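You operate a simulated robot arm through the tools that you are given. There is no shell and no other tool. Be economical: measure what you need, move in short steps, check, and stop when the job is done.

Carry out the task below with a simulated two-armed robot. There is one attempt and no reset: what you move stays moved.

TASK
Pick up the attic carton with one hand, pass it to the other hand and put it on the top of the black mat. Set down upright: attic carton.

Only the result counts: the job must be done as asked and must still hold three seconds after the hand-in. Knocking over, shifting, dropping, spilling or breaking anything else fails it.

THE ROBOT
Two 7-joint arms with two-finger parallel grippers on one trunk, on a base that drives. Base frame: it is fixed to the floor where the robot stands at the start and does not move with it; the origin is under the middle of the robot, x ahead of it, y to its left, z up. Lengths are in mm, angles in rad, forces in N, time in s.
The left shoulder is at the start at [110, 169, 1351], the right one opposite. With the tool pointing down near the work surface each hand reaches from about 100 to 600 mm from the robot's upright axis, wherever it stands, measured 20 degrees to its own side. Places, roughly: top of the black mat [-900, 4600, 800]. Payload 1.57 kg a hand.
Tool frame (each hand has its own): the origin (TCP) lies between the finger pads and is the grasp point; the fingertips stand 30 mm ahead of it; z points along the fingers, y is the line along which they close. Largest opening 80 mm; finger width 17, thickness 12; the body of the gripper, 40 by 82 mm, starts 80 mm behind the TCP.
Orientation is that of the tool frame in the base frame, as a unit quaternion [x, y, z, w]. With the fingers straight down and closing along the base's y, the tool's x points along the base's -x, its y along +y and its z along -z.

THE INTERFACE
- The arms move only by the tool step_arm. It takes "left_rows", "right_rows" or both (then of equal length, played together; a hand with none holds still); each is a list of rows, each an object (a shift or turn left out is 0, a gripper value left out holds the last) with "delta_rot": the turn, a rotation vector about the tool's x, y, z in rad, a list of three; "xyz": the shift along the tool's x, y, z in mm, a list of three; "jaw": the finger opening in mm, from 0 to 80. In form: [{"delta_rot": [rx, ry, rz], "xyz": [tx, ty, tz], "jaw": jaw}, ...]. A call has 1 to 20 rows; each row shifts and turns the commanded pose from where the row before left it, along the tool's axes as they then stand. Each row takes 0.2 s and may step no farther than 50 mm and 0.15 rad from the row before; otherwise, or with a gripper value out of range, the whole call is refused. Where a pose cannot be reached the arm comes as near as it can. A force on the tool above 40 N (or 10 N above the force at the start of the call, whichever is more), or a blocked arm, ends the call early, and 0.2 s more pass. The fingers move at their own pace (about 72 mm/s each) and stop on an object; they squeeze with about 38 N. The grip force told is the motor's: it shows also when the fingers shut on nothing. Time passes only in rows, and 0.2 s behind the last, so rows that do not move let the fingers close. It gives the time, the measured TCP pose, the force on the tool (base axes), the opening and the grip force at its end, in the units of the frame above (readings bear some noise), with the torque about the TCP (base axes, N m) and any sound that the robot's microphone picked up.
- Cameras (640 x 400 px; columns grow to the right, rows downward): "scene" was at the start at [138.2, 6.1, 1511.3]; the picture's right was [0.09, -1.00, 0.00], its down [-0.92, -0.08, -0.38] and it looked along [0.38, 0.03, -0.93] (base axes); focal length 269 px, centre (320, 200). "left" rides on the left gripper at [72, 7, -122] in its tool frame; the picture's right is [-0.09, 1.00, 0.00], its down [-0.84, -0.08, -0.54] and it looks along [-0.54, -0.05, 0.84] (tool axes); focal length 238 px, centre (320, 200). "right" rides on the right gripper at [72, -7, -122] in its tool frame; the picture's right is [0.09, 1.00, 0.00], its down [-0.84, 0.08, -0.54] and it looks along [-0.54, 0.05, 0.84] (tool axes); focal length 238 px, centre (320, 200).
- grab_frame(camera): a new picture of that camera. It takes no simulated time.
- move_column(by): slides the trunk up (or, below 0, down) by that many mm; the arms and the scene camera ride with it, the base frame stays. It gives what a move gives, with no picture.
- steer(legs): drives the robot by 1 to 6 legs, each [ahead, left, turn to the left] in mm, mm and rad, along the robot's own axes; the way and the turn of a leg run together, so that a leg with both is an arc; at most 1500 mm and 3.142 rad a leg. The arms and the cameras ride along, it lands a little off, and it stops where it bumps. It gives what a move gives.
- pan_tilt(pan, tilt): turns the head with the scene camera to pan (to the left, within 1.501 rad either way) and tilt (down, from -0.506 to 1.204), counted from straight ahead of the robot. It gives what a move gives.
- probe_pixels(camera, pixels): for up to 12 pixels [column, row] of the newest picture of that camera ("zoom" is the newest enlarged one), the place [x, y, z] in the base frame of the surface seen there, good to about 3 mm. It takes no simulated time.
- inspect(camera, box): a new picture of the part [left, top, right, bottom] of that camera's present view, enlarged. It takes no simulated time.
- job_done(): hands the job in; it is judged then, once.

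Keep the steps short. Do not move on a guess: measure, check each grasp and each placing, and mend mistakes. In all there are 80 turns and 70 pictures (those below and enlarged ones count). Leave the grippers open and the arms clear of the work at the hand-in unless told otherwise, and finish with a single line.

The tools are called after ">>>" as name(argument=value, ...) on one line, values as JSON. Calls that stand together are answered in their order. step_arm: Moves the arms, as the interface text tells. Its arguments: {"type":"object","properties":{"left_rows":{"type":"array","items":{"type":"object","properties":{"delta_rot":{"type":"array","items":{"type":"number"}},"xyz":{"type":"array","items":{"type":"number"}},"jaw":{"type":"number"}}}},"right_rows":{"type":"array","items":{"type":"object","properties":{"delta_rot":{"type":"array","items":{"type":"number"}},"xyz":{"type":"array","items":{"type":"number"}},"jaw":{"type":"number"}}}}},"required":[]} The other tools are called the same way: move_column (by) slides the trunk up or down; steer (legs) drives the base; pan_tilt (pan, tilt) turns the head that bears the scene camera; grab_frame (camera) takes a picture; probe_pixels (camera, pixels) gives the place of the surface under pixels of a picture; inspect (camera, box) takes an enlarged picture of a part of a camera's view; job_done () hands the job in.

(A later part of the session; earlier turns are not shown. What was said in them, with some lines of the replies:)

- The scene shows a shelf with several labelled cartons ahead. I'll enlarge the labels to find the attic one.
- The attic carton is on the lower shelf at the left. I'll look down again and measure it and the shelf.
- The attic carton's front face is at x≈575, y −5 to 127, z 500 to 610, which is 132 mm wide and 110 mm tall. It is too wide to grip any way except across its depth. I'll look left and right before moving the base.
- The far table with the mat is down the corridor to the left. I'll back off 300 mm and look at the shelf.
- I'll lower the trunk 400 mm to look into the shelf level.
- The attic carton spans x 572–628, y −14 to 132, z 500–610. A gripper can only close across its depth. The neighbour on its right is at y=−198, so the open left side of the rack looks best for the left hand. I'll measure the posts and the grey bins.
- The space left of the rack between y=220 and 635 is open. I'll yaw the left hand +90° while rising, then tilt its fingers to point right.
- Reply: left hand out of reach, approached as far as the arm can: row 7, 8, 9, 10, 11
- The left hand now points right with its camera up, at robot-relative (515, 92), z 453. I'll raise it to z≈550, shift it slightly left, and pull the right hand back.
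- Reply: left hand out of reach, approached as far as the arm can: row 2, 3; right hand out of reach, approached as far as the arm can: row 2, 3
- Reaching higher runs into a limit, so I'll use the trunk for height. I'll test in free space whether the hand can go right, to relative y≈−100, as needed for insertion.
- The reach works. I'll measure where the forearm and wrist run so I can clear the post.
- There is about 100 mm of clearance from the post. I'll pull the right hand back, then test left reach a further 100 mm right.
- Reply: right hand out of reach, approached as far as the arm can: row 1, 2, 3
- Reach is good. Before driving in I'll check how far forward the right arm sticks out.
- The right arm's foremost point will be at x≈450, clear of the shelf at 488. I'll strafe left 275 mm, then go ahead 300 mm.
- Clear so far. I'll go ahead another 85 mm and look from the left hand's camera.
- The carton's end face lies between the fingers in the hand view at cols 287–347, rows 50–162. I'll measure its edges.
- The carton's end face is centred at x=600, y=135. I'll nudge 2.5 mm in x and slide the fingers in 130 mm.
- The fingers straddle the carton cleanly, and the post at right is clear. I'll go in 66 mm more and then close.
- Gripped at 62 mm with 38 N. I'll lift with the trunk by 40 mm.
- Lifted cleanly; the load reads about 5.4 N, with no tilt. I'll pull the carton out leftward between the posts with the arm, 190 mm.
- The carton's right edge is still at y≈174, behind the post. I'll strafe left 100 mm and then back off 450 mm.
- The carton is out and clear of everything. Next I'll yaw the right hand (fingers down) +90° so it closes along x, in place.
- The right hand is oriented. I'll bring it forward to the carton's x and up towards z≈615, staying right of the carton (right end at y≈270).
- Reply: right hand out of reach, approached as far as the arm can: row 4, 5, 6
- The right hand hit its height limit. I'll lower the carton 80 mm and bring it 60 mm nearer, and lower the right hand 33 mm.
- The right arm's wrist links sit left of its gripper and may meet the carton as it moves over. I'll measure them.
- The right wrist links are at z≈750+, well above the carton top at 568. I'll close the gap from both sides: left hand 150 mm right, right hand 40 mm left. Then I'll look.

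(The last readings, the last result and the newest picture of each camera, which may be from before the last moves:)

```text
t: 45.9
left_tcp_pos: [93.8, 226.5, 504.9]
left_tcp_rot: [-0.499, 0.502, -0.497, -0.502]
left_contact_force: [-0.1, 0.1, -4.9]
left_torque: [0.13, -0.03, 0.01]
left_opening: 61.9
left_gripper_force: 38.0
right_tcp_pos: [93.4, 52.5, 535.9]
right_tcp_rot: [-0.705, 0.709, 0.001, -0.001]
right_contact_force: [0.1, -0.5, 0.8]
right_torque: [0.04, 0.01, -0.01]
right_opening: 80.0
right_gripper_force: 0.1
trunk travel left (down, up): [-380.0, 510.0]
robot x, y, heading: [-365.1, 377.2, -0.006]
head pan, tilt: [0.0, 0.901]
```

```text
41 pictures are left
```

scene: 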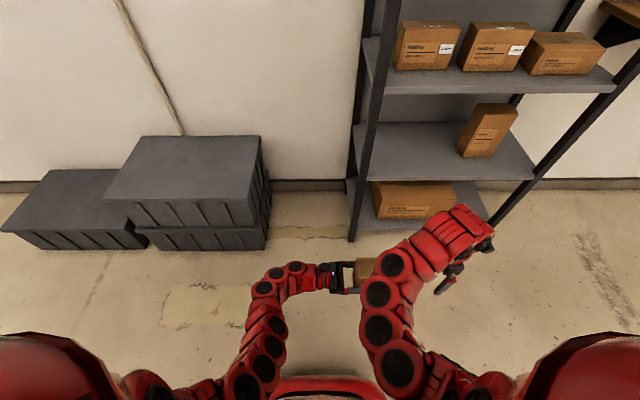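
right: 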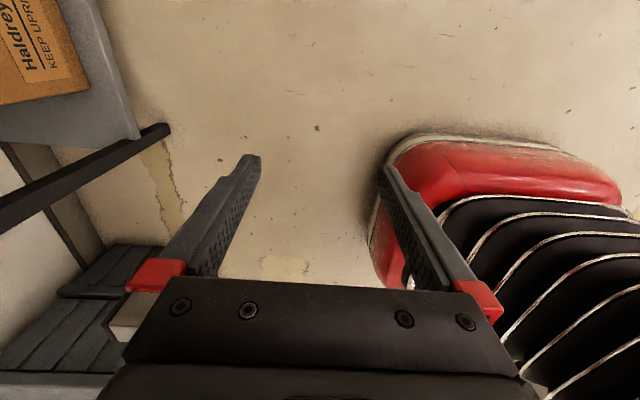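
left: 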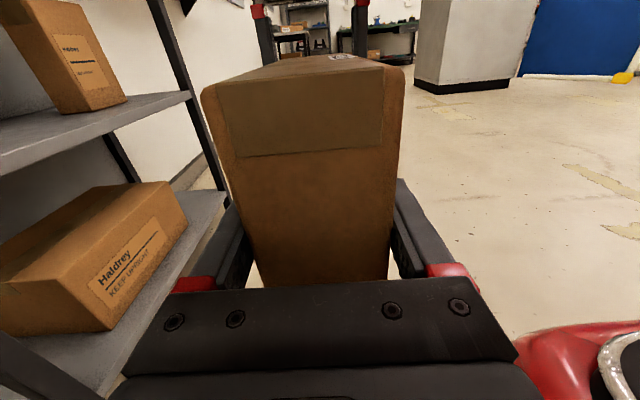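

The right fingers appear beyond the carton at (262, 30) and (360, 30). I'll zoom in to check they straddle it evenly.

>>> inspect(camera="left", box=[230, 0, 410, 112])

>>> inspect(camera="right", box=[120, 0, 520, 250])

```text
3.56 times, centred on (320, 56) of left
```

zoom: 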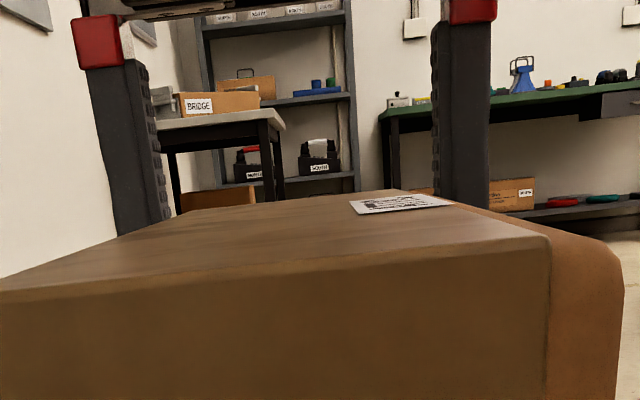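

```text
1.60 times, centred on (320, 125) of right
```

zoom: 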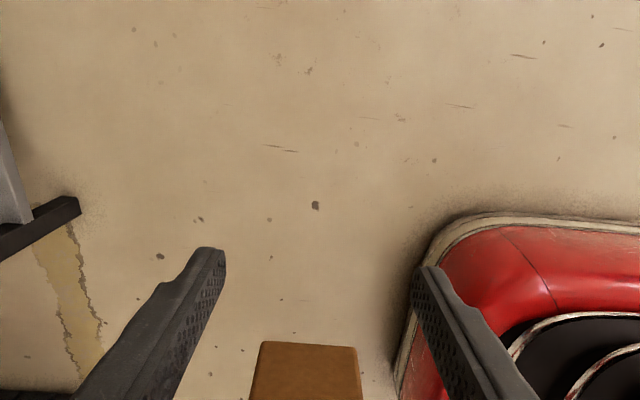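

The fingers straddle the carton, centred within a few mm. I'll slide the right hand 101 mm left along it.

>>> step_arm(right_rows=[{"xyz": [-20, 0, 0]}, {"xyz": [-20, 0, 0]}, {"xyz": [-20, 0, 0]}, {"xyz": [-20, 0, 0]}, {"xyz": [-21, 0, 0]}])

>>> grab_frame(camera="right")

>>> grab_frame(camera="left")

```text
t: 47.1
left_tcp_pos: [93.9, 226.5, 505.5]
left_tcp_rot: [0.499, -0.502, 0.497, 0.502]
left_contact_force: [-0.3, 0.0, -4.4]
left_torque: [0.11, -0.01, 0.01]
left_opening: 62.0
left_gripper_force: 38.1
right_tcp_pos: [93.2, 155.3, 535.6]
right_tcp_rot: [-0.705, 0.71, 0.001, -0.002]
right_contact_force: [0.1, -0.6, 0.3]
right_torque: [0.0, -0.01, 0.03]
right_opening: 79.7
right_gripper_force: 0.0
trunk travel left (down, up): [-380.0, 510.0]
robot x, y, heading: [-366.5, 371.6, -0.006]
head pan, tilt: [0.0, 0.901]
```

```text
38 pictures are left
```

right: 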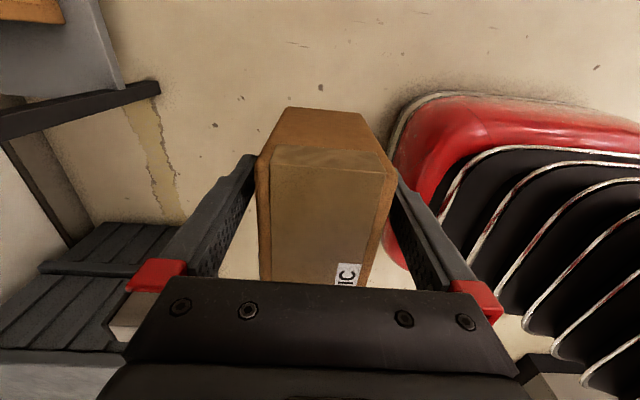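

```text
37 pictures are left
```

left: 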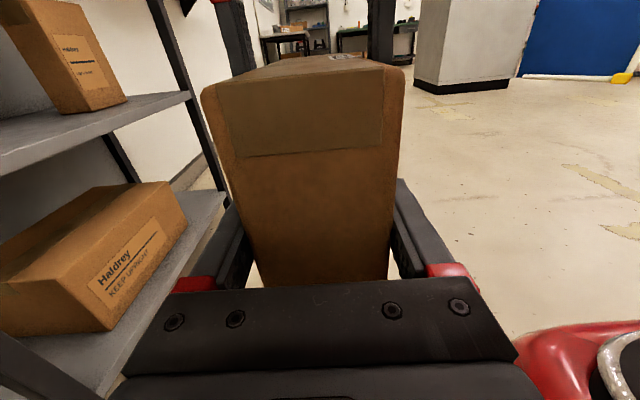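

The right fingers straddle the carton near its right third. I'll close the right hand.

>>> step_arm(right_rows=[{"jaw": 40}, {}, {}])

```text
t: 47.9
left_tcp_pos: [93.9, 227.4, 504.3]
left_tcp_rot: [0.499, -0.502, 0.497, 0.502]
left_contact_force: [5.5, -5.2, -5.7]
left_torque: [0.82, 0.65, 0.41]
left_opening: 62.0
left_gripper_force: 38.2
right_tcp_pos: [93.7, 154.6, 533.5]
right_tcp_rot: [-0.704, 0.71, 0.002, -0.001]
right_contact_force: [-5.9, 4.9, 0.9]
right_torque: [-0.51, -0.48, -0.03]
right_opening: 61.9
right_gripper_force: 38.6
trunk travel left (down, up): [-380.0, 510.0]
robot x, y, heading: [-369.0, 371.1, -0.01]
head pan, tilt: [0.0, 0.901]
```

Both hands hold it at 38 N, with the right opening at 62 mm. I'll open the left hand and check the right holds alone.

>>> step_arm(left_rows=[{"jaw": 80}, {}, {}])

>>> grab_frame(camera="right")

>>> grab_frame(camera="left")

```text
t: 48.7
left_tcp_pos: [93.4, 227.0, 504.1]
left_tcp_rot: [-0.498, 0.501, -0.499, -0.501]
left_contact_force: [-0.2, 0.0, -0.3]
left_torque: [0.0, 0.0, -0.02]
left_opening: 80.0
left_gripper_force: 0.0
right_tcp_pos: [92.8, 154.6, 534.9]
right_tcp_rot: [-0.705, 0.709, 0.002, 0.0]
right_contact_force: [0.8, -0.1, 0.9]
right_torque: [-0.21, -0.04, 0.01]
right_opening: 61.8
right_gripper_force: 37.9
trunk travel left (down, up): [-380.0, 510.0]
robot x, y, heading: [-365.9, 372.4, -0.005]
head pan, tilt: [0.0, 0.901]
```

```text
36 pictures are left
```

right: 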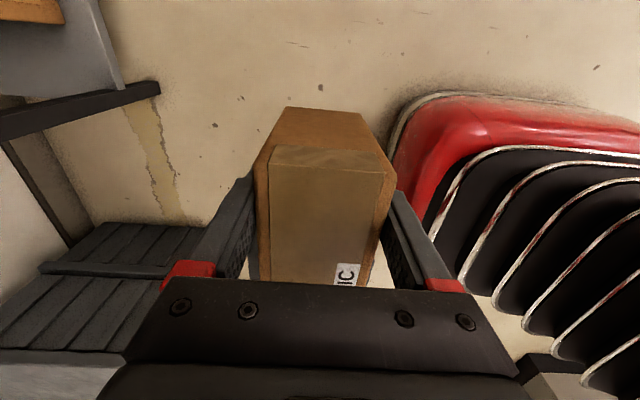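

```text
35 pictures are left
```

left: 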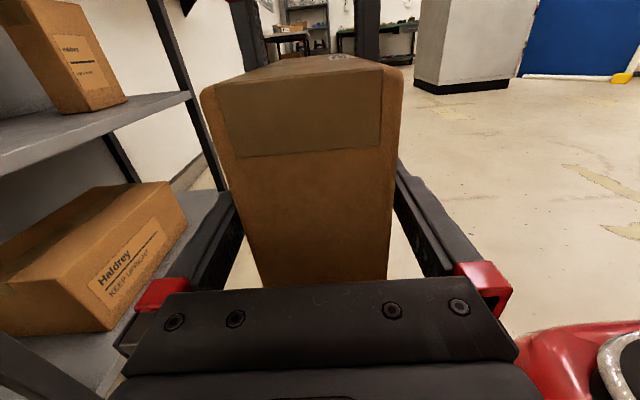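

The right hand holds it and the left reads no load. I'll withdraw the left hand straight out along its fingers by 200 mm.

>>> step_arm(left_rows=[{"xyz": [0, 0, -25]}, {"xyz": [0, 0, -25]}, {"xyz": [0, 0, -25]}, {"xyz": [0, 0, -25]}, {"xyz": [0, 0, -25]}, {"xyz": [0, 0, -25]}, {"xyz": [0, 0, -25]}, {"xyz": [0, 0, -25]}])

>>> grab_frame(camera="left")

>>> pan_tilt(pan=1.5, tilt=0.35)

>>> grab_frame(camera="scene")

```text
t: 50.5
left_tcp_pos: [95.0, 426.6, 504.1]
left_tcp_rot: [-0.498, 0.502, -0.497, -0.502]
left_contact_force: [-0.3, 0.3, -0.1]
left_torque: [0.03, 0.01, -0.02]
left_opening: 80.0
left_gripper_force: 0.0
right_tcp_pos: [92.9, 155.1, 535.8]
right_tcp_rot: [-0.705, 0.709, 0.002, -0.001]
right_contact_force: [0.4, 0.3, -0.7]
right_torque: [-0.22, -0.08, 0.01]
right_opening: 62.0
right_gripper_force: 37.8
trunk travel left (down, up): [-380.0, 510.0]
robot x, y, heading: [-365.5, 374.4, -0.01]
head pan, tilt: [0.0, 0.901]
```

```text
34 pictures are left
```

left: 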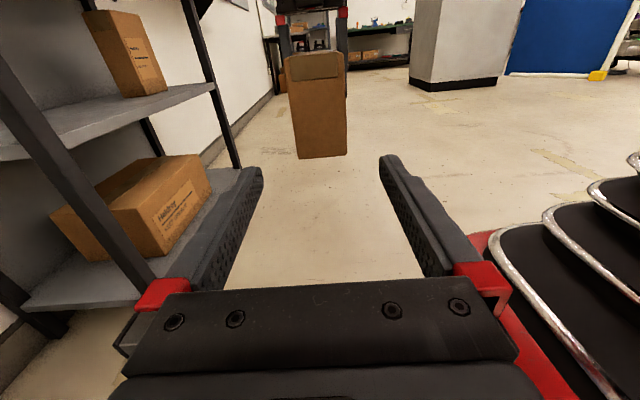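

```text
t: 52.1
left_tcp_pos: [93.9, 427.2, 504.2]
left_tcp_rot: [0.499, -0.502, 0.498, 0.502]
left_contact_force: [0.4, 0.3, -0.6]
left_torque: [-0.01, -0.01, 0.0]
left_opening: 80.1
left_gripper_force: 0.0
right_tcp_pos: [94.1, 154.2, 534.7]
right_tcp_rot: [-0.704, 0.71, 0.002, -0.001]
right_contact_force: [0.0, -1.1, 0.1]
right_torque: [-0.17, 0.05, -0.02]
right_opening: 61.6
right_gripper_force: 37.8
trunk travel left (down, up): [-380.0, 510.0]
robot x, y, heading: [-370.3, 378.4, -0.008]
head pan, tilt: [1.499, 0.351]
```

```text
33 pictures are left
```

scene: 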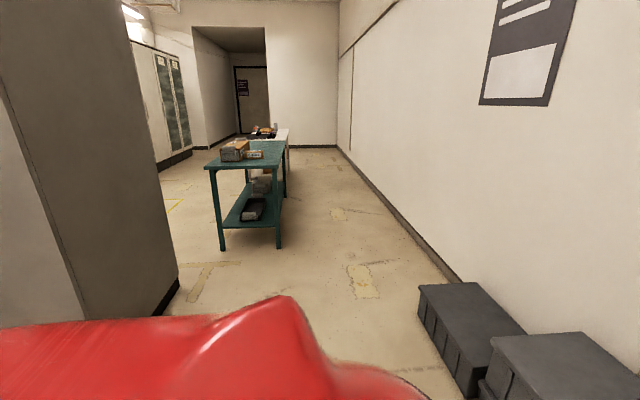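

The handover is done and the carton hangs level in the right hand. I'll measure the way to the mat: pillar, green table and white table.

>>> probe_pixels(camera="scene", pixels=[[160, 300], [60, 370], [215, 245], [278, 245], [205, 168], [283, 142], [262, 134], [250, 136], [288, 135], [272, 130], [425, 290], [450, 275]])

>>> inspect(camera="scene", box=[190, 90, 340, 184])

```text
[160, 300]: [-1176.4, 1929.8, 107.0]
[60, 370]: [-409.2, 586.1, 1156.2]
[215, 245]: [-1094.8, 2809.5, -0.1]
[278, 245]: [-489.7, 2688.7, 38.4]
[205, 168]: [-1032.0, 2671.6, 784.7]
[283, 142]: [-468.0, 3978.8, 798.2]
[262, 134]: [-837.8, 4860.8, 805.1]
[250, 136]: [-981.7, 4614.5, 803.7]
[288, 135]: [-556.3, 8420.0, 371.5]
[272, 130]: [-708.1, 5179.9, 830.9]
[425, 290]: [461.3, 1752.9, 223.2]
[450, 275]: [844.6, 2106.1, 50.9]
```

```text
4.26 times, centred on (265, 137) of scene
```

zoom: 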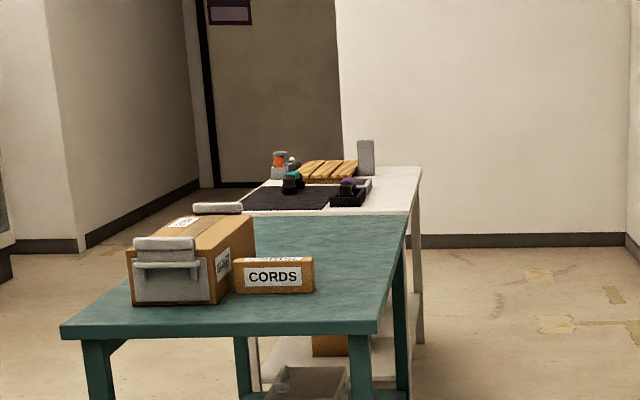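

I'll turn to face +Y, shift to the middle of the corridor at x≈−15, raise the trunk so the carton clears table height, and then drive on.

>>> steer(legs=[[0, 0, 1.571], [0, -350, 0]])

>>> move_column(by=420)

>>> pan_tilt(pan=0, tilt=0.5)

>>> grab_frame(camera="scene")

```text
t: 58.2
left_tcp_pos: [-69.4, 836.4, 504.5]
left_tcp_rot: [0.708, 0.002, 0.706, -0.001]
left_contact_force: [0.3, -1.1, -0.4]
left_torque: [-0.03, 0.04, 0.03]
left_opening: 80.0
left_gripper_force: 0.2
right_tcp_pos: [201.9, 838.2, 534.8]
right_tcp_rot: [1.0, 0.003, -0.001, 0.001]
right_contact_force: [1.1, 0.1, 0.9]
right_torque: [0.0, -0.19, 0.0]
right_opening: 62.0
right_gripper_force: 38.5
trunk travel left (down, up): [-380.0, 510.0]
robot x, y, heading: [-11.1, 378.3, 1.576]
head pan, tilt: [1.499, 0.351]
```

```text
refused: 420 is not a number from -400 to 400
```

```text
t: 59.8
left_tcp_pos: [-69.9, 836.0, 503.8]
left_tcp_rot: [0.707, 0.003, 0.707, -0.002]
left_contact_force: [-0.6, -0.2, 0.1]
left_torque: [0.01, 0.01, 0.02]
left_opening: 80.1
left_gripper_force: 0.0
right_tcp_pos: [201.3, 837.5, 535.6]
right_tcp_rot: [1.0, 0.004, -0.001, 0.002]
right_contact_force: [0.2, 0.2, -0.4]
right_torque: [0.02, -0.17, 0.01]
right_opening: 61.8
right_gripper_force: 37.8
trunk travel left (down, up): [-380.0, 510.0]
robot x, y, heading: [-15.3, 376.5, 1.579]
head pan, tilt: [0.0, 0.499]
```

```text
31 pictures are left
```

scene: 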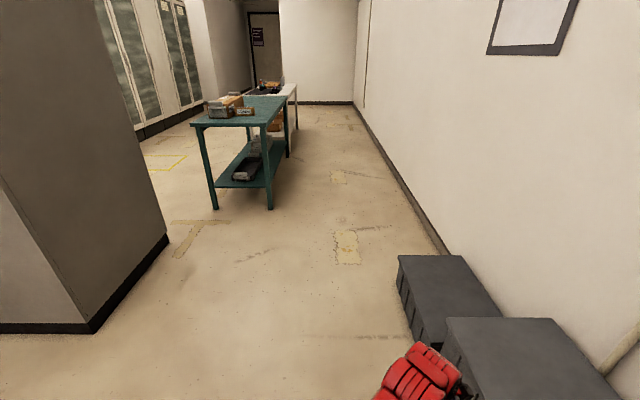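

I'll raise the trunk 400 mm and drive ahead 1500 mm.

>>> move_column(by=400)

>>> steer(legs=[[1500, 0, 0], [0, -120, 0]])

>>> pan_tilt(pan=0.3, tilt=0.4)

>>> grab_frame(camera="scene")

```text
t: 63.6
left_tcp_pos: [-70.4, 835.6, 903.6]
left_tcp_rot: [0.707, 0.003, 0.707, -0.003]
left_contact_force: [0.5, 0.7, -0.7]
left_torque: [0.01, -0.02, -0.01]
left_opening: 80.0
left_gripper_force: 0.1
right_tcp_pos: [202.0, 839.6, 935.5]
right_tcp_rot: [1.0, 0.003, 0.0, 0.002]
right_contact_force: [0.0, -0.2, -4.3]
right_torque: [0.0, -0.2, 0.02]
right_opening: 61.7
right_gripper_force: 38.1
trunk travel left (down, up): [-780.0, 110.0]
robot x, y, heading: [-18.9, 372.9, 1.577]
head pan, tilt: [0.0, 0.499]
```

```text
t: 71.9
left_tcp_pos: [54.2, 2346.4, 903.7]
left_tcp_rot: [0.707, -0.003, 0.707, 0.003]
left_contact_force: [0.2, -0.2, -0.3]
left_torque: [0.02, -0.03, 0.0]
left_opening: 80.0
left_gripper_force: 0.1
right_tcp_pos: [325.7, 2344.2, 935.4]
right_tcp_rot: [1.0, -0.005, 0.0, 0.001]
right_contact_force: [-1.0, 0.2, -4.1]
right_torque: [-0.01, -0.17, -0.02]
right_opening: 61.9
right_gripper_force: 37.8
trunk travel left (down, up): [-780.0, 110.0]
robot x, y, heading: [105.1, 1884.4, 1.56]
head pan, tilt: [0.0, 0.499]
```

```text
t: 72.7
left_tcp_pos: [55.6, 2345.7, 904.7]
left_tcp_rot: [0.708, -0.003, 0.706, 0.005]
left_contact_force: [-0.2, 0.0, 0.0]
left_torque: [0.0, 0.01, -0.01]
left_opening: 80.1
left_gripper_force: 0.1
right_tcp_pos: [326.1, 2344.9, 935.0]
right_tcp_rot: [1.0, -0.004, 0.0, 0.002]
right_contact_force: [-1.2, 0.7, -4.3]
right_torque: [-0.05, -0.17, 0.0]
right_opening: 62.0
right_gripper_force: 38.3
trunk travel left (down, up): [-780.0, 110.0]
robot x, y, heading: [105.6, 1882.6, 1.564]
head pan, tilt: [0.3, 0.4]
```

```text
30 pictures are left
```

scene: 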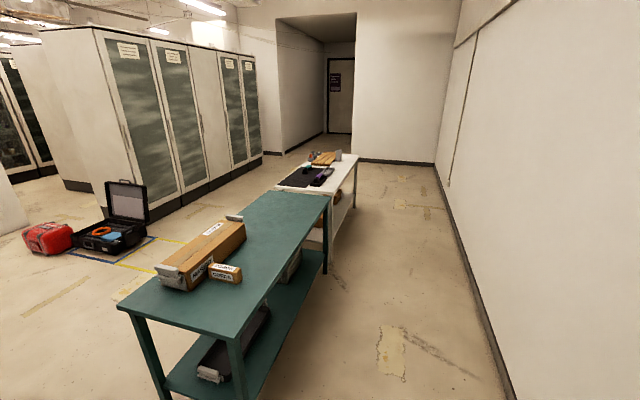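

>>> inspect(camera="scene", box=[250, 130, 380, 212])

>>> probe_pixels(camera="zoom", pixels=[[120, 270], [240, 275], [200, 185], [310, 180], [380, 285], [540, 130], [300, 210], [355, 200], [250, 160], [400, 190], [30, 330], [490, 240]])

```text
4.88 times, centred on (315, 171) of scene
```

zoom: 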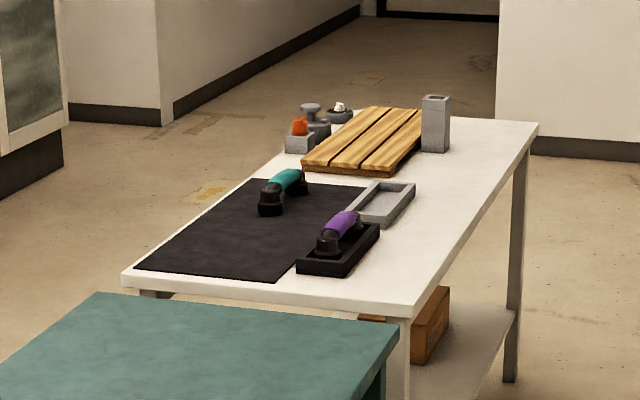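

```text
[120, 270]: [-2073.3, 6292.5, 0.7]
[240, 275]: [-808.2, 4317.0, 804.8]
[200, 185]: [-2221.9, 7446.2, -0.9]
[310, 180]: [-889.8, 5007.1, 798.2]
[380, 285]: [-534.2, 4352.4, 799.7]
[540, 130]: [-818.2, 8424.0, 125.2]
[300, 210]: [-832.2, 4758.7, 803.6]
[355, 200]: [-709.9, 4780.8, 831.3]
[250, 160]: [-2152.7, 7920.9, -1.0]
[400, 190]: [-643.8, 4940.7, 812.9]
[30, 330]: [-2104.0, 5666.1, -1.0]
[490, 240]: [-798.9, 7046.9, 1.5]
```

The mat is on the white table's far (−x) side, so I need to stand there facing +x. I'll measure floor obstacles there and the table ends.

>>> probe_pixels(camera="scene", pixels=[[145, 222], [120, 258], [80, 250], [50, 255], [150, 212], [260, 158], [357, 156], [330, 152], [322, 255], [360, 205], [205, 195], [437, 162]])

>>> inspect(camera="scene", box=[0, 140, 320, 340])

```text
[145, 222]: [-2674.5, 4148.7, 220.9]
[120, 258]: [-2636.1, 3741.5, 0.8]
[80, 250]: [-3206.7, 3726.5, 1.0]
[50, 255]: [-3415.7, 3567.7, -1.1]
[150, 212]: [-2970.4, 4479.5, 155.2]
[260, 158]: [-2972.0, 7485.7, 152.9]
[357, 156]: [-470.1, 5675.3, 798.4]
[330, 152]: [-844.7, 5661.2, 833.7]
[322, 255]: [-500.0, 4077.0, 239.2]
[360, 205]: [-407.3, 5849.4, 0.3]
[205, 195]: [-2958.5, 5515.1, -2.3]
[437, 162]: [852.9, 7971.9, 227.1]
```

```text
2.00 times, centred on (160, 240) of scene
```

zoom: 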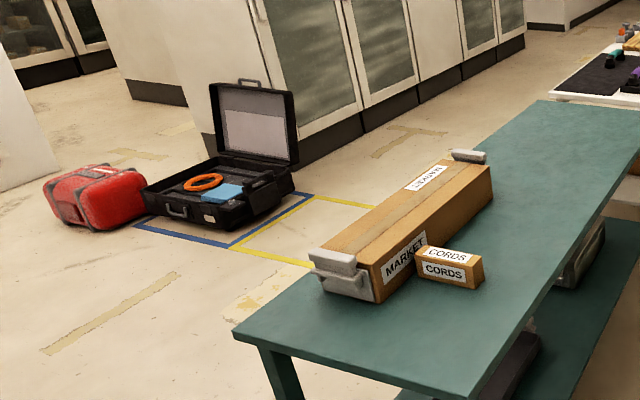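

The −x side is open, with nothing between the table edge (x≈−1080) and x≈−2600. I'll drive straight past the tables in the corridor.

>>> steer(legs=[[1500, 0, 0], [1500, 0, 0], [1500, 0, 0]])

>>> pan_tilt(pan=1.5, tilt=0.5)

>>> grab_frame(camera="scene")

```text
t: 94.3
left_tcp_pos: [32.2, 6858.5, 903.7]
left_tcp_rot: [0.708, 0.0, 0.707, 0.001]
left_contact_force: [0.3, -0.2, -0.5]
left_torque: [0.02, -0.01, 0.0]
left_opening: 80.0
left_gripper_force: 0.1
right_tcp_pos: [303.6, 6859.2, 936.1]
right_tcp_rot: [1.0, 0.001, 0.0, 0.002]
right_contact_force: [-0.7, 0.1, -4.5]
right_torque: [0.0, -0.22, 0.0]
right_opening: 61.8
right_gripper_force: 38.2
trunk travel left (down, up): [-780.0, 110.0]
robot x, y, heading: [87.0, 6398.6, 1.574]
head pan, tilt: [0.3, 0.4]
```

```text
t: 95.7
left_tcp_pos: [32.0, 6856.7, 904.2]
left_tcp_rot: [0.707, -0.001, 0.707, 0.001]
left_contact_force: [-0.2, -0.6, -0.6]
left_torque: [0.03, -0.04, -0.01]
left_opening: 80.1
left_gripper_force: 0.1
right_tcp_pos: [303.6, 6858.4, 936.0]
right_tcp_rot: [1.0, 0.0, 0.001, 0.002]
right_contact_force: [0.7, 0.5, -3.9]
right_torque: [0.01, -0.2, 0.01]
right_opening: 61.8
right_gripper_force: 38.3
trunk travel left (down, up): [-780.0, 110.0]
robot x, y, heading: [87.5, 6394.4, 1.568]
head pan, tilt: [1.499, 0.499]
```

```text
27 pictures are left
```

scene: 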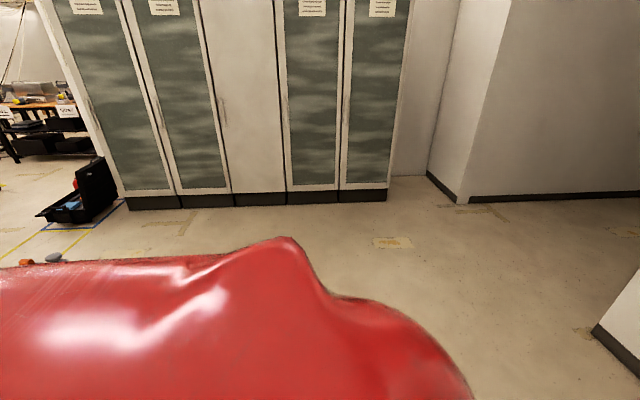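

Clear. I'll strafe left 1850 mm, back up 1800 mm, and turn right to face the table.

>>> steer(legs=[[0, 1000, 0], [0, 850, 0], [-1000, 0, 0], [-850, 0, 0], [0, 0, -1.571]])

>>> pan_tilt(pan=0, tilt=0.6)

>>> grab_frame(camera="scene")

```text
t: 117.7
left_tcp_pos: [-1308.6, 4567.2, 905.4]
left_tcp_rot: [0.493, -0.507, 0.491, 0.508]
left_contact_force: [-0.2, -0.9, -0.1]
left_torque: [0.01, 0.0, 0.0]
left_opening: 80.1
left_gripper_force: 0.0
right_tcp_pos: [-1314.7, 4295.5, 935.5]
right_tcp_rot: [-0.697, 0.718, 0.002, 0.0]
right_contact_force: [0.3, -1.1, -4.5]
right_torque: [-0.2, 0.0, -0.01]
right_opening: 62.0
right_gripper_force: 37.8
trunk travel left (down, up): [-780.0, 110.0]
robot x, y, heading: [-1772.4, 4527.4, -0.027]
head pan, tilt: [1.499, 0.499]
```

```text
t: 119.3
left_tcp_pos: [-1308.8, 4567.2, 904.6]
left_tcp_rot: [0.493, -0.508, 0.492, 0.508]
left_contact_force: [-0.7, 0.1, 0.3]
left_torque: [0.0, 0.02, -0.04]
left_opening: 80.2
left_gripper_force: 0.0
right_tcp_pos: [-1315.1, 4296.0, 934.7]
right_tcp_rot: [-0.696, 0.718, 0.002, -0.001]
right_contact_force: [0.6, 0.2, -4.2]
right_torque: [-0.19, -0.02, 0.03]
right_opening: 62.0
right_gripper_force: 37.8
trunk travel left (down, up): [-780.0, 110.0]
robot x, y, heading: [-1772.3, 4527.4, -0.03]
head pan, tilt: [0.0, 0.6]
```

```text
26 pictures are left
```

scene: 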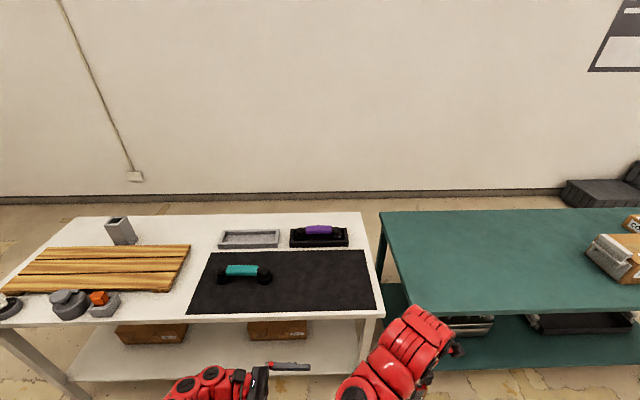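

>>> probe_pixels(camera="scene", pixels=[[190, 310], [373, 307], [365, 252], [212, 254], [245, 268], [268, 278], [220, 278], [320, 285], [245, 318], [382, 305], [300, 245], [345, 243]])

```text
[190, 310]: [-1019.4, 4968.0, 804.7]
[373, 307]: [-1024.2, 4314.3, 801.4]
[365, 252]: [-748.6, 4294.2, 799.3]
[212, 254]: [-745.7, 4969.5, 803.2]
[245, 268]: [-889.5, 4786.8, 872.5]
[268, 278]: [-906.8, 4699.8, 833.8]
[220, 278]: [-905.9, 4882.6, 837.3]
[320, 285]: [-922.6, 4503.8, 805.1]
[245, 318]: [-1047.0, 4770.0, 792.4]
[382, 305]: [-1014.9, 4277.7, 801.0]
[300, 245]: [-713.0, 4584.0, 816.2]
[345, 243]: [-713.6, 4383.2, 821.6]
```

The mat spans x −1022 to −747, y 4300 to 4968, z≈804. The teal tool is at y≥4695, so I aim for carton centre (−890, 4490). First I'll retract the left hand back and up so it can't touch the table items.

>>> step_arm(left_rows=[{"xyz": [0, 25, -10]}, {"xyz": [0, 25, -10]}, {"xyz": [0, 25, -10]}, {"xyz": [0, 25, -10]}, {"xyz": [0, 25, -10]}, {"xyz": [0, 25, -10]}])

>>> steer(legs=[[0, 0, 0.028], [0, 150, 0]])

>>> grab_frame(camera="scene")

```text
t: 120.7
left_tcp_pos: [-1455.7, 4631.3, 904.0]
left_tcp_rot: [0.492, -0.507, 0.492, 0.508]
left_contact_force: [-0.4, 0.1, -0.4]
left_torque: [-0.02, 0.02, 0.01]
left_opening: 80.4
left_gripper_force: 0.0
right_tcp_pos: [-1315.4, 4296.9, 936.4]
right_tcp_rot: [-0.697, 0.717, 0.0, -0.001]
right_contact_force: [-0.1, -0.1, -5.2]
right_torque: [-0.17, 0.01, 0.03]
right_opening: 61.8
right_gripper_force: 38.0
trunk travel left (down, up): [-780.0, 110.0]
robot x, y, heading: [-1769.2, 4526.8, -0.029]
head pan, tilt: [0.0, 0.6]
```

```text
t: 122.4
left_tcp_pos: [-1458.8, 4789.6, 905.1]
left_tcp_rot: [-0.5, 0.501, -0.498, -0.501]
left_contact_force: [-0.2, 0.4, 0.2]
left_torque: [-0.01, 0.0, -0.01]
left_opening: 80.0
left_gripper_force: 0.1
right_tcp_pos: [-1309.4, 4456.7, 935.6]
right_tcp_rot: [-0.706, 0.708, 0.001, -0.001]
right_contact_force: [0.1, -0.2, -3.9]
right_torque: [-0.2, -0.01, 0.01]
right_opening: 61.8
right_gripper_force: 38.1
trunk travel left (down, up): [-780.0, 110.0]
robot x, y, heading: [-1770.9, 4673.6, -0.005]
head pan, tilt: [0.0, 0.6]
```

```text
25 pictures are left
```

scene: 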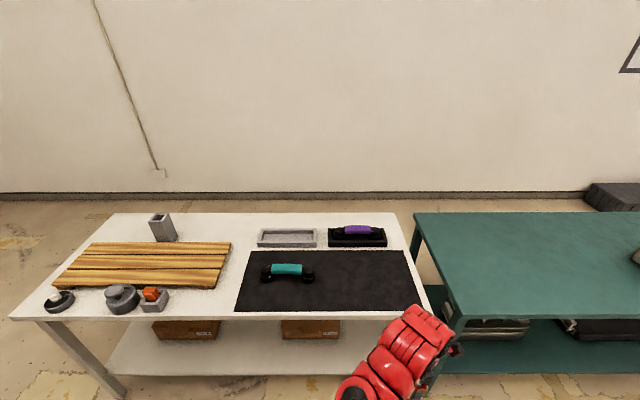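

I'll extend the right arm 70 mm ahead so the base can stay clear of the table.

>>> step_arm(right_rows=[{"xyz": [0, -18, 0]}, {"xyz": [0, -18, 0]}, {"xyz": [0, -18, 0]}, {"xyz": [0, -16, 0]}])

```text
t: 123.4
left_tcp_pos: [-1457.7, 4786.8, 904.6]
left_tcp_rot: [-0.499, 0.501, -0.499, -0.501]
left_contact_force: [0.7, 0.4, -0.3]
left_torque: [-0.02, -0.01, 0.01]
left_opening: 79.9
left_gripper_force: 0.1
right_tcp_pos: [-1239.4, 4456.9, 934.3]
right_tcp_rot: [-0.706, 0.708, 0.002, -0.001]
right_contact_force: [-0.2, -0.6, -4.1]
right_torque: [-0.18, -0.01, 0.01]
right_opening: 61.3
right_gripper_force: 37.7
trunk travel left (down, up): [-780.0, 110.0]
robot x, y, heading: [-1766.4, 4674.5, -0.008]
head pan, tilt: [0.0, 0.6]
```

Good. I'll drive ahead 345 mm; the carton bottom is at ≈860, above the clear mat.

>>> steer(legs=[[345, 0, 0]])

>>> pan_tilt(pan=-0.2, tilt=0.95)

>>> grab_frame(camera="scene")

>>> grab_frame(camera="right")

>>> grab_frame(camera="left")

```text
t: 125.7
left_tcp_pos: [-1108.4, 4785.0, 904.1]
left_tcp_rot: [0.499, -0.501, 0.498, 0.501]
left_contact_force: [0.0, -0.4, 0.3]
left_torque: [-0.01, 0.01, 0.01]
left_opening: 80.1
left_gripper_force: 0.0
right_tcp_pos: [-892.2, 4453.1, 935.5]
right_tcp_rot: [-0.705, 0.709, 0.001, -0.001]
right_contact_force: [-0.7, 0.1, -4.3]
right_torque: [-0.18, -0.03, 0.01]
right_opening: 61.7
right_gripper_force: 38.3
trunk travel left (down, up): [-780.0, 110.0]
robot x, y, heading: [-1421.2, 4677.2, -0.012]
head pan, tilt: [0.0, 0.6]
```

```text
t: 126.5
left_tcp_pos: [-1108.2, 4785.0, 904.6]
left_tcp_rot: [-0.498, 0.502, -0.499, -0.502]
left_contact_force: [-0.9, -0.3, -0.2]
left_torque: [0.04, 0.0, -0.03]
left_opening: 79.6
left_gripper_force: 0.1
right_tcp_pos: [-890.6, 4454.7, 934.0]
right_tcp_rot: [-0.705, 0.71, 0.001, -0.001]
right_contact_force: [0.1, 0.6, -3.5]
right_torque: [-0.2, 0.0, 0.01]
right_opening: 61.9
right_gripper_force: 37.9
trunk travel left (down, up): [-780.0, 110.0]
robot x, y, heading: [-1420.8, 4676.0, -0.004]
head pan, tilt: [-0.201, 0.949]
```

```text
24 pictures are left
```

scene: 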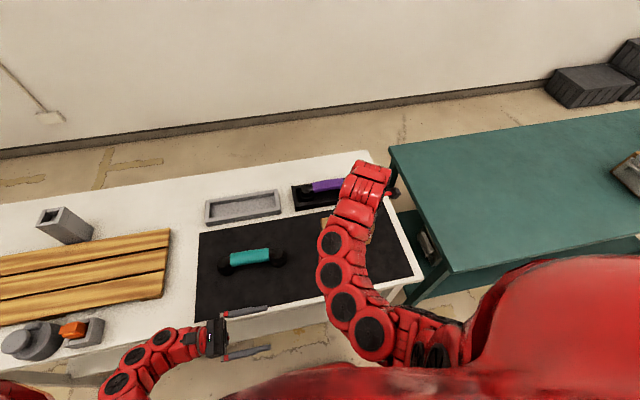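

```text
23 pictures are left
```

right: 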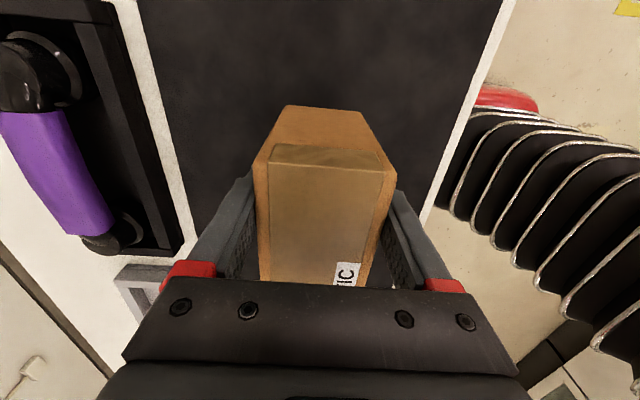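

```text
22 pictures are left
```

left: 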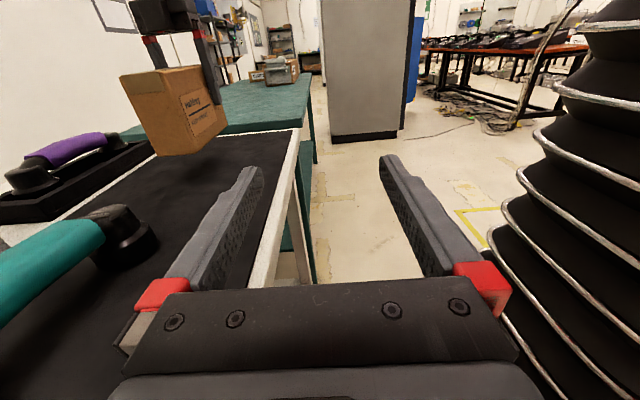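

The carton hangs over the free part of the mat. I'll measure its bottom edge for height and tilt.

>>> inspect(camera="left", box=[100, 30, 260, 170])

>>> probe_pixels(camera="left", pixels=[[161, 150], [185, 150], [224, 122], [205, 138], [158, 75], [125, 80], [205, 70], [190, 165], [250, 150]])

```text
2.86 times, centred on (180, 100) of left
```

zoom: 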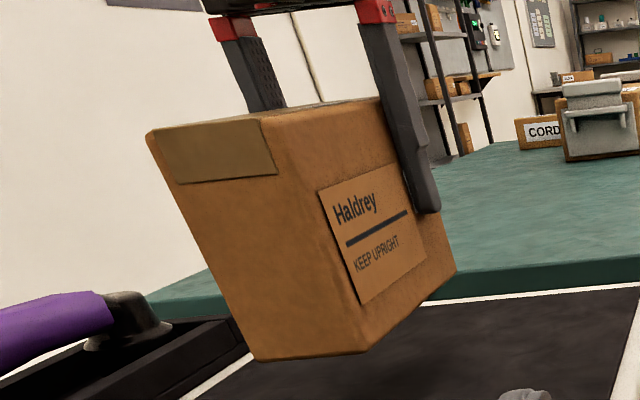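

```text
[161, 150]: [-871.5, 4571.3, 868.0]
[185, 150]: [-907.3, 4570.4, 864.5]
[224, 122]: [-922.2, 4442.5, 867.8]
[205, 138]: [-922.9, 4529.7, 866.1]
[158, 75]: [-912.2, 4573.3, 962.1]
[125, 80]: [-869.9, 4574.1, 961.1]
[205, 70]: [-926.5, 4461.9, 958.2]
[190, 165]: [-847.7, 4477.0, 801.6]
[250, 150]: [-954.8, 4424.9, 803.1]
```

It is level with the bottom at ≈862, and the mat is at ≈803. I'll lower 50 mm.

>>> step_arm(right_rows=[{"xyz": [0, 0, 12]}, {"xyz": [0, 0, 12]}, {"xyz": [0, 0, 12]}, {"xyz": [0, 0, 10]}, {"xyz": [0, 0, 4]}])

>>> step_arm(right_rows=[{"xyz": [0, 0, 2]}, {"xyz": [0, 0, 2]}, {"xyz": [0, 0, 2]}])

>>> inspect(camera="left", box=[80, 50, 280, 200])

```text
t: 127.7
left_tcp_pos: [-1108.1, 4785.1, 905.0]
left_tcp_rot: [-0.497, 0.502, -0.498, -0.502]
left_contact_force: [-0.7, -0.3, -0.8]
left_torque: [-0.01, 0.02, 0.0]
left_opening: 79.9
left_gripper_force: 0.0
right_tcp_pos: [-890.9, 4454.3, 883.8]
right_tcp_rot: [-0.705, 0.709, 0.002, -0.001]
right_contact_force: [0.3, 0.3, -4.4]
right_torque: [-0.19, 0.03, -0.03]
right_opening: 61.8
right_gripper_force: 38.3
trunk travel left (down, up): [-780.0, 110.0]
robot x, y, heading: [-1424.3, 4672.2, -0.01]
head pan, tilt: [-0.201, 0.949]
```

```text
t: 128.5
left_tcp_pos: [-1108.7, 4786.0, 904.4]
left_tcp_rot: [0.498, -0.502, 0.498, 0.502]
left_contact_force: [-0.2, 0.3, -0.2]
left_torque: [-0.03, -0.01, -0.01]
left_opening: 79.9
left_gripper_force: 0.0
right_tcp_pos: [-892.6, 4452.7, 880.5]
right_tcp_rot: [-0.705, 0.71, 0.001, 0.001]
right_contact_force: [-1.0, -4.2, 11.3]
right_torque: [1.35, -0.12, 0.08]
right_opening: 61.8
right_gripper_force: 38.3
trunk travel left (down, up): [-780.0, 110.0]
robot x, y, heading: [-1423.7, 4672.6, -0.009]
head pan, tilt: [-0.201, 0.949]
```

```text
2.67 times, centred on (180, 125) of left
```

zoom: 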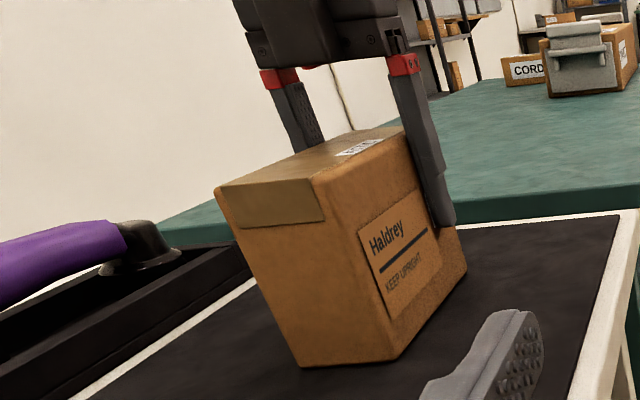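

Contact: 11 N upward, with the carton base on the mat. I'll open the right hand.

>>> step_arm(right_rows=[{"jaw": 80}, {}, {}])

>>> inspect(camera="left", box=[80, 50, 280, 200])

>>> grab_frame(camera="right")

```text
t: 129.3
left_tcp_pos: [-1108.5, 4786.4, 903.3]
left_tcp_rot: [-0.498, 0.502, -0.499, -0.502]
left_contact_force: [0.3, -0.6, -0.5]
left_torque: [0.01, 0.01, 0.0]
left_opening: 79.9
left_gripper_force: 0.0
right_tcp_pos: [-892.3, 4453.3, 877.9]
right_tcp_rot: [-0.705, 0.709, 0.001, -0.001]
right_contact_force: [0.7, -0.5, -0.3]
right_torque: [0.02, 0.01, -0.02]
right_opening: 80.0
right_gripper_force: 0.0
trunk travel left (down, up): [-780.0, 110.0]
robot x, y, heading: [-1421.2, 4675.7, -0.004]
head pan, tilt: [-0.201, 0.949]
```

```text
2.67 times, centred on (180, 125) of left
```

zoom: 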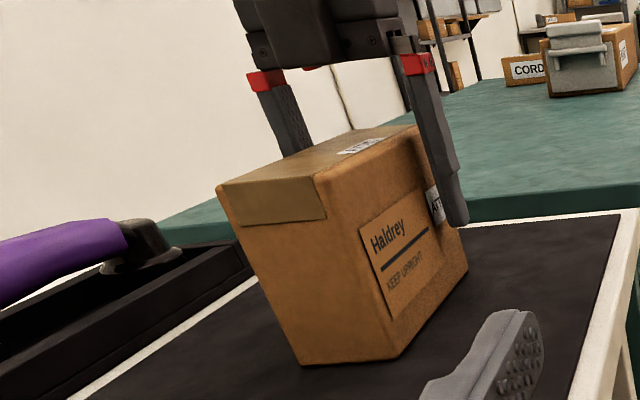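

```text
18 pictures are left
```

right: 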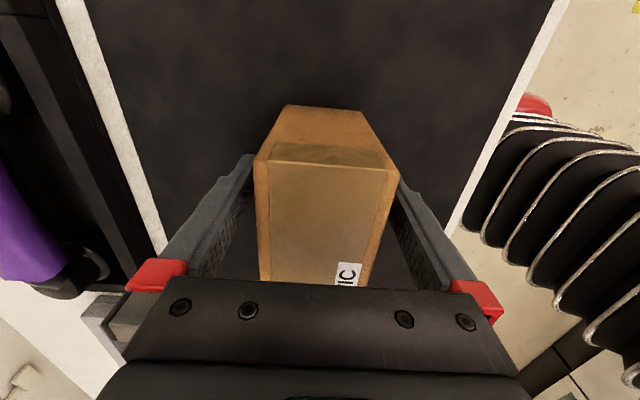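

Carton stands upright and free, with gaps on both sides of the fingers. I'll raise with the trunk 105 mm, keeping the motion purely vertical.

>>> move_column(by=105)

>>> inspect(camera="left", box=[60, 50, 300, 230])

```text
t: 130.7
left_tcp_pos: [-1109.8, 4784.5, 1008.5]
left_tcp_rot: [-0.498, 0.502, -0.498, -0.502]
left_contact_force: [0.5, 0.3, 0.1]
left_torque: [0.0, -0.05, -0.01]
left_opening: 79.8
left_gripper_force: 0.1
right_tcp_pos: [-892.2, 4454.8, 984.6]
right_tcp_rot: [-0.705, 0.71, 0.001, -0.001]
right_contact_force: [1.2, 0.0, 0.6]
right_torque: [-0.01, 0.04, 0.0]
right_opening: 80.0
right_gripper_force: 0.1
trunk travel left (down, up): [-885.0, 5.0]
robot x, y, heading: [-1425.3, 4675.0, -0.009]
head pan, tilt: [-0.201, 0.949]
```

```text
2.22 times, centred on (180, 140) of left
```

zoom: 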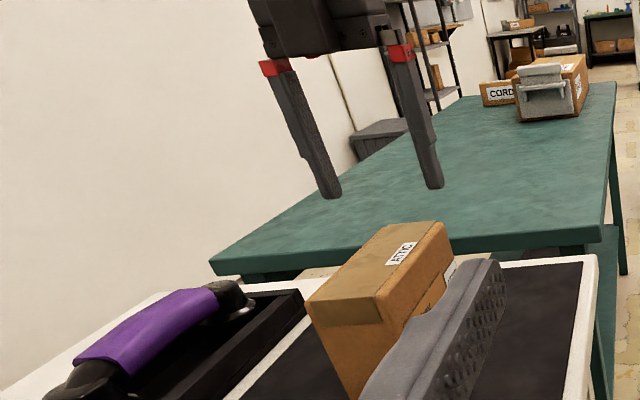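

The fingertips are at 955, about 40 mm above the carton top. I'll back away 400 mm and verify.

>>> steer(legs=[[-400, 0, 0]])

>>> pan_tilt(pan=-0.1, tilt=0.65)

>>> grab_frame(camera="scene")

```text
t: 133.2
left_tcp_pos: [-1504.1, 4788.1, 1009.3]
left_tcp_rot: [0.497, -0.503, 0.496, 0.504]
left_contact_force: [0.4, -1.0, -0.2]
left_torque: [-0.01, -0.02, -0.01]
left_opening: 80.3
left_gripper_force: 0.1
right_tcp_pos: [-1289.1, 4454.4, 983.4]
right_tcp_rot: [-0.703, 0.711, 0.001, -0.002]
right_contact_force: [-0.4, 0.8, 0.4]
right_torque: [0.01, -0.01, -0.01]
right_opening: 80.2
right_gripper_force: 0.0
trunk travel left (down, up): [-885.0, 5.0]
robot x, y, heading: [-1820.8, 4675.7, -0.009]
head pan, tilt: [-0.201, 0.949]
```

```text
t: 134.0
left_tcp_pos: [-1506.8, 4786.5, 1009.7]
left_tcp_rot: [0.497, -0.503, 0.497, 0.503]
left_contact_force: [0.2, 0.1, 0.7]
left_torque: [-0.01, 0.02, 0.03]
left_opening: 80.0
left_gripper_force: 0.0
right_tcp_pos: [-1289.8, 4454.5, 984.2]
right_tcp_rot: [-0.704, 0.711, 0.0, -0.001]
right_contact_force: [0.0, 0.2, 0.1]
right_torque: [0.01, 0.03, 0.0]
right_opening: 80.0
right_gripper_force: 0.1
trunk travel left (down, up): [-885.0, 5.0]
robot x, y, heading: [-1816.0, 4675.5, -0.009]
head pan, tilt: [-0.099, 0.649]
```

```text
16 pictures are left
```

scene: 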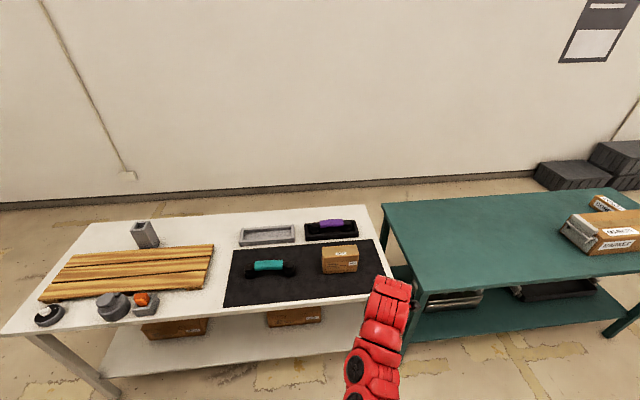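

The carton stands upright, fully on the black mat, and the other items look unchanged. The grippers are open and clear, so I'm handing in.

>>> job_done()

```text
The job is handed in.
```

The attic carton was passed from the left hand to the right and now stands upright on the black mat; both grippers are open and clear, and the job is handed in.
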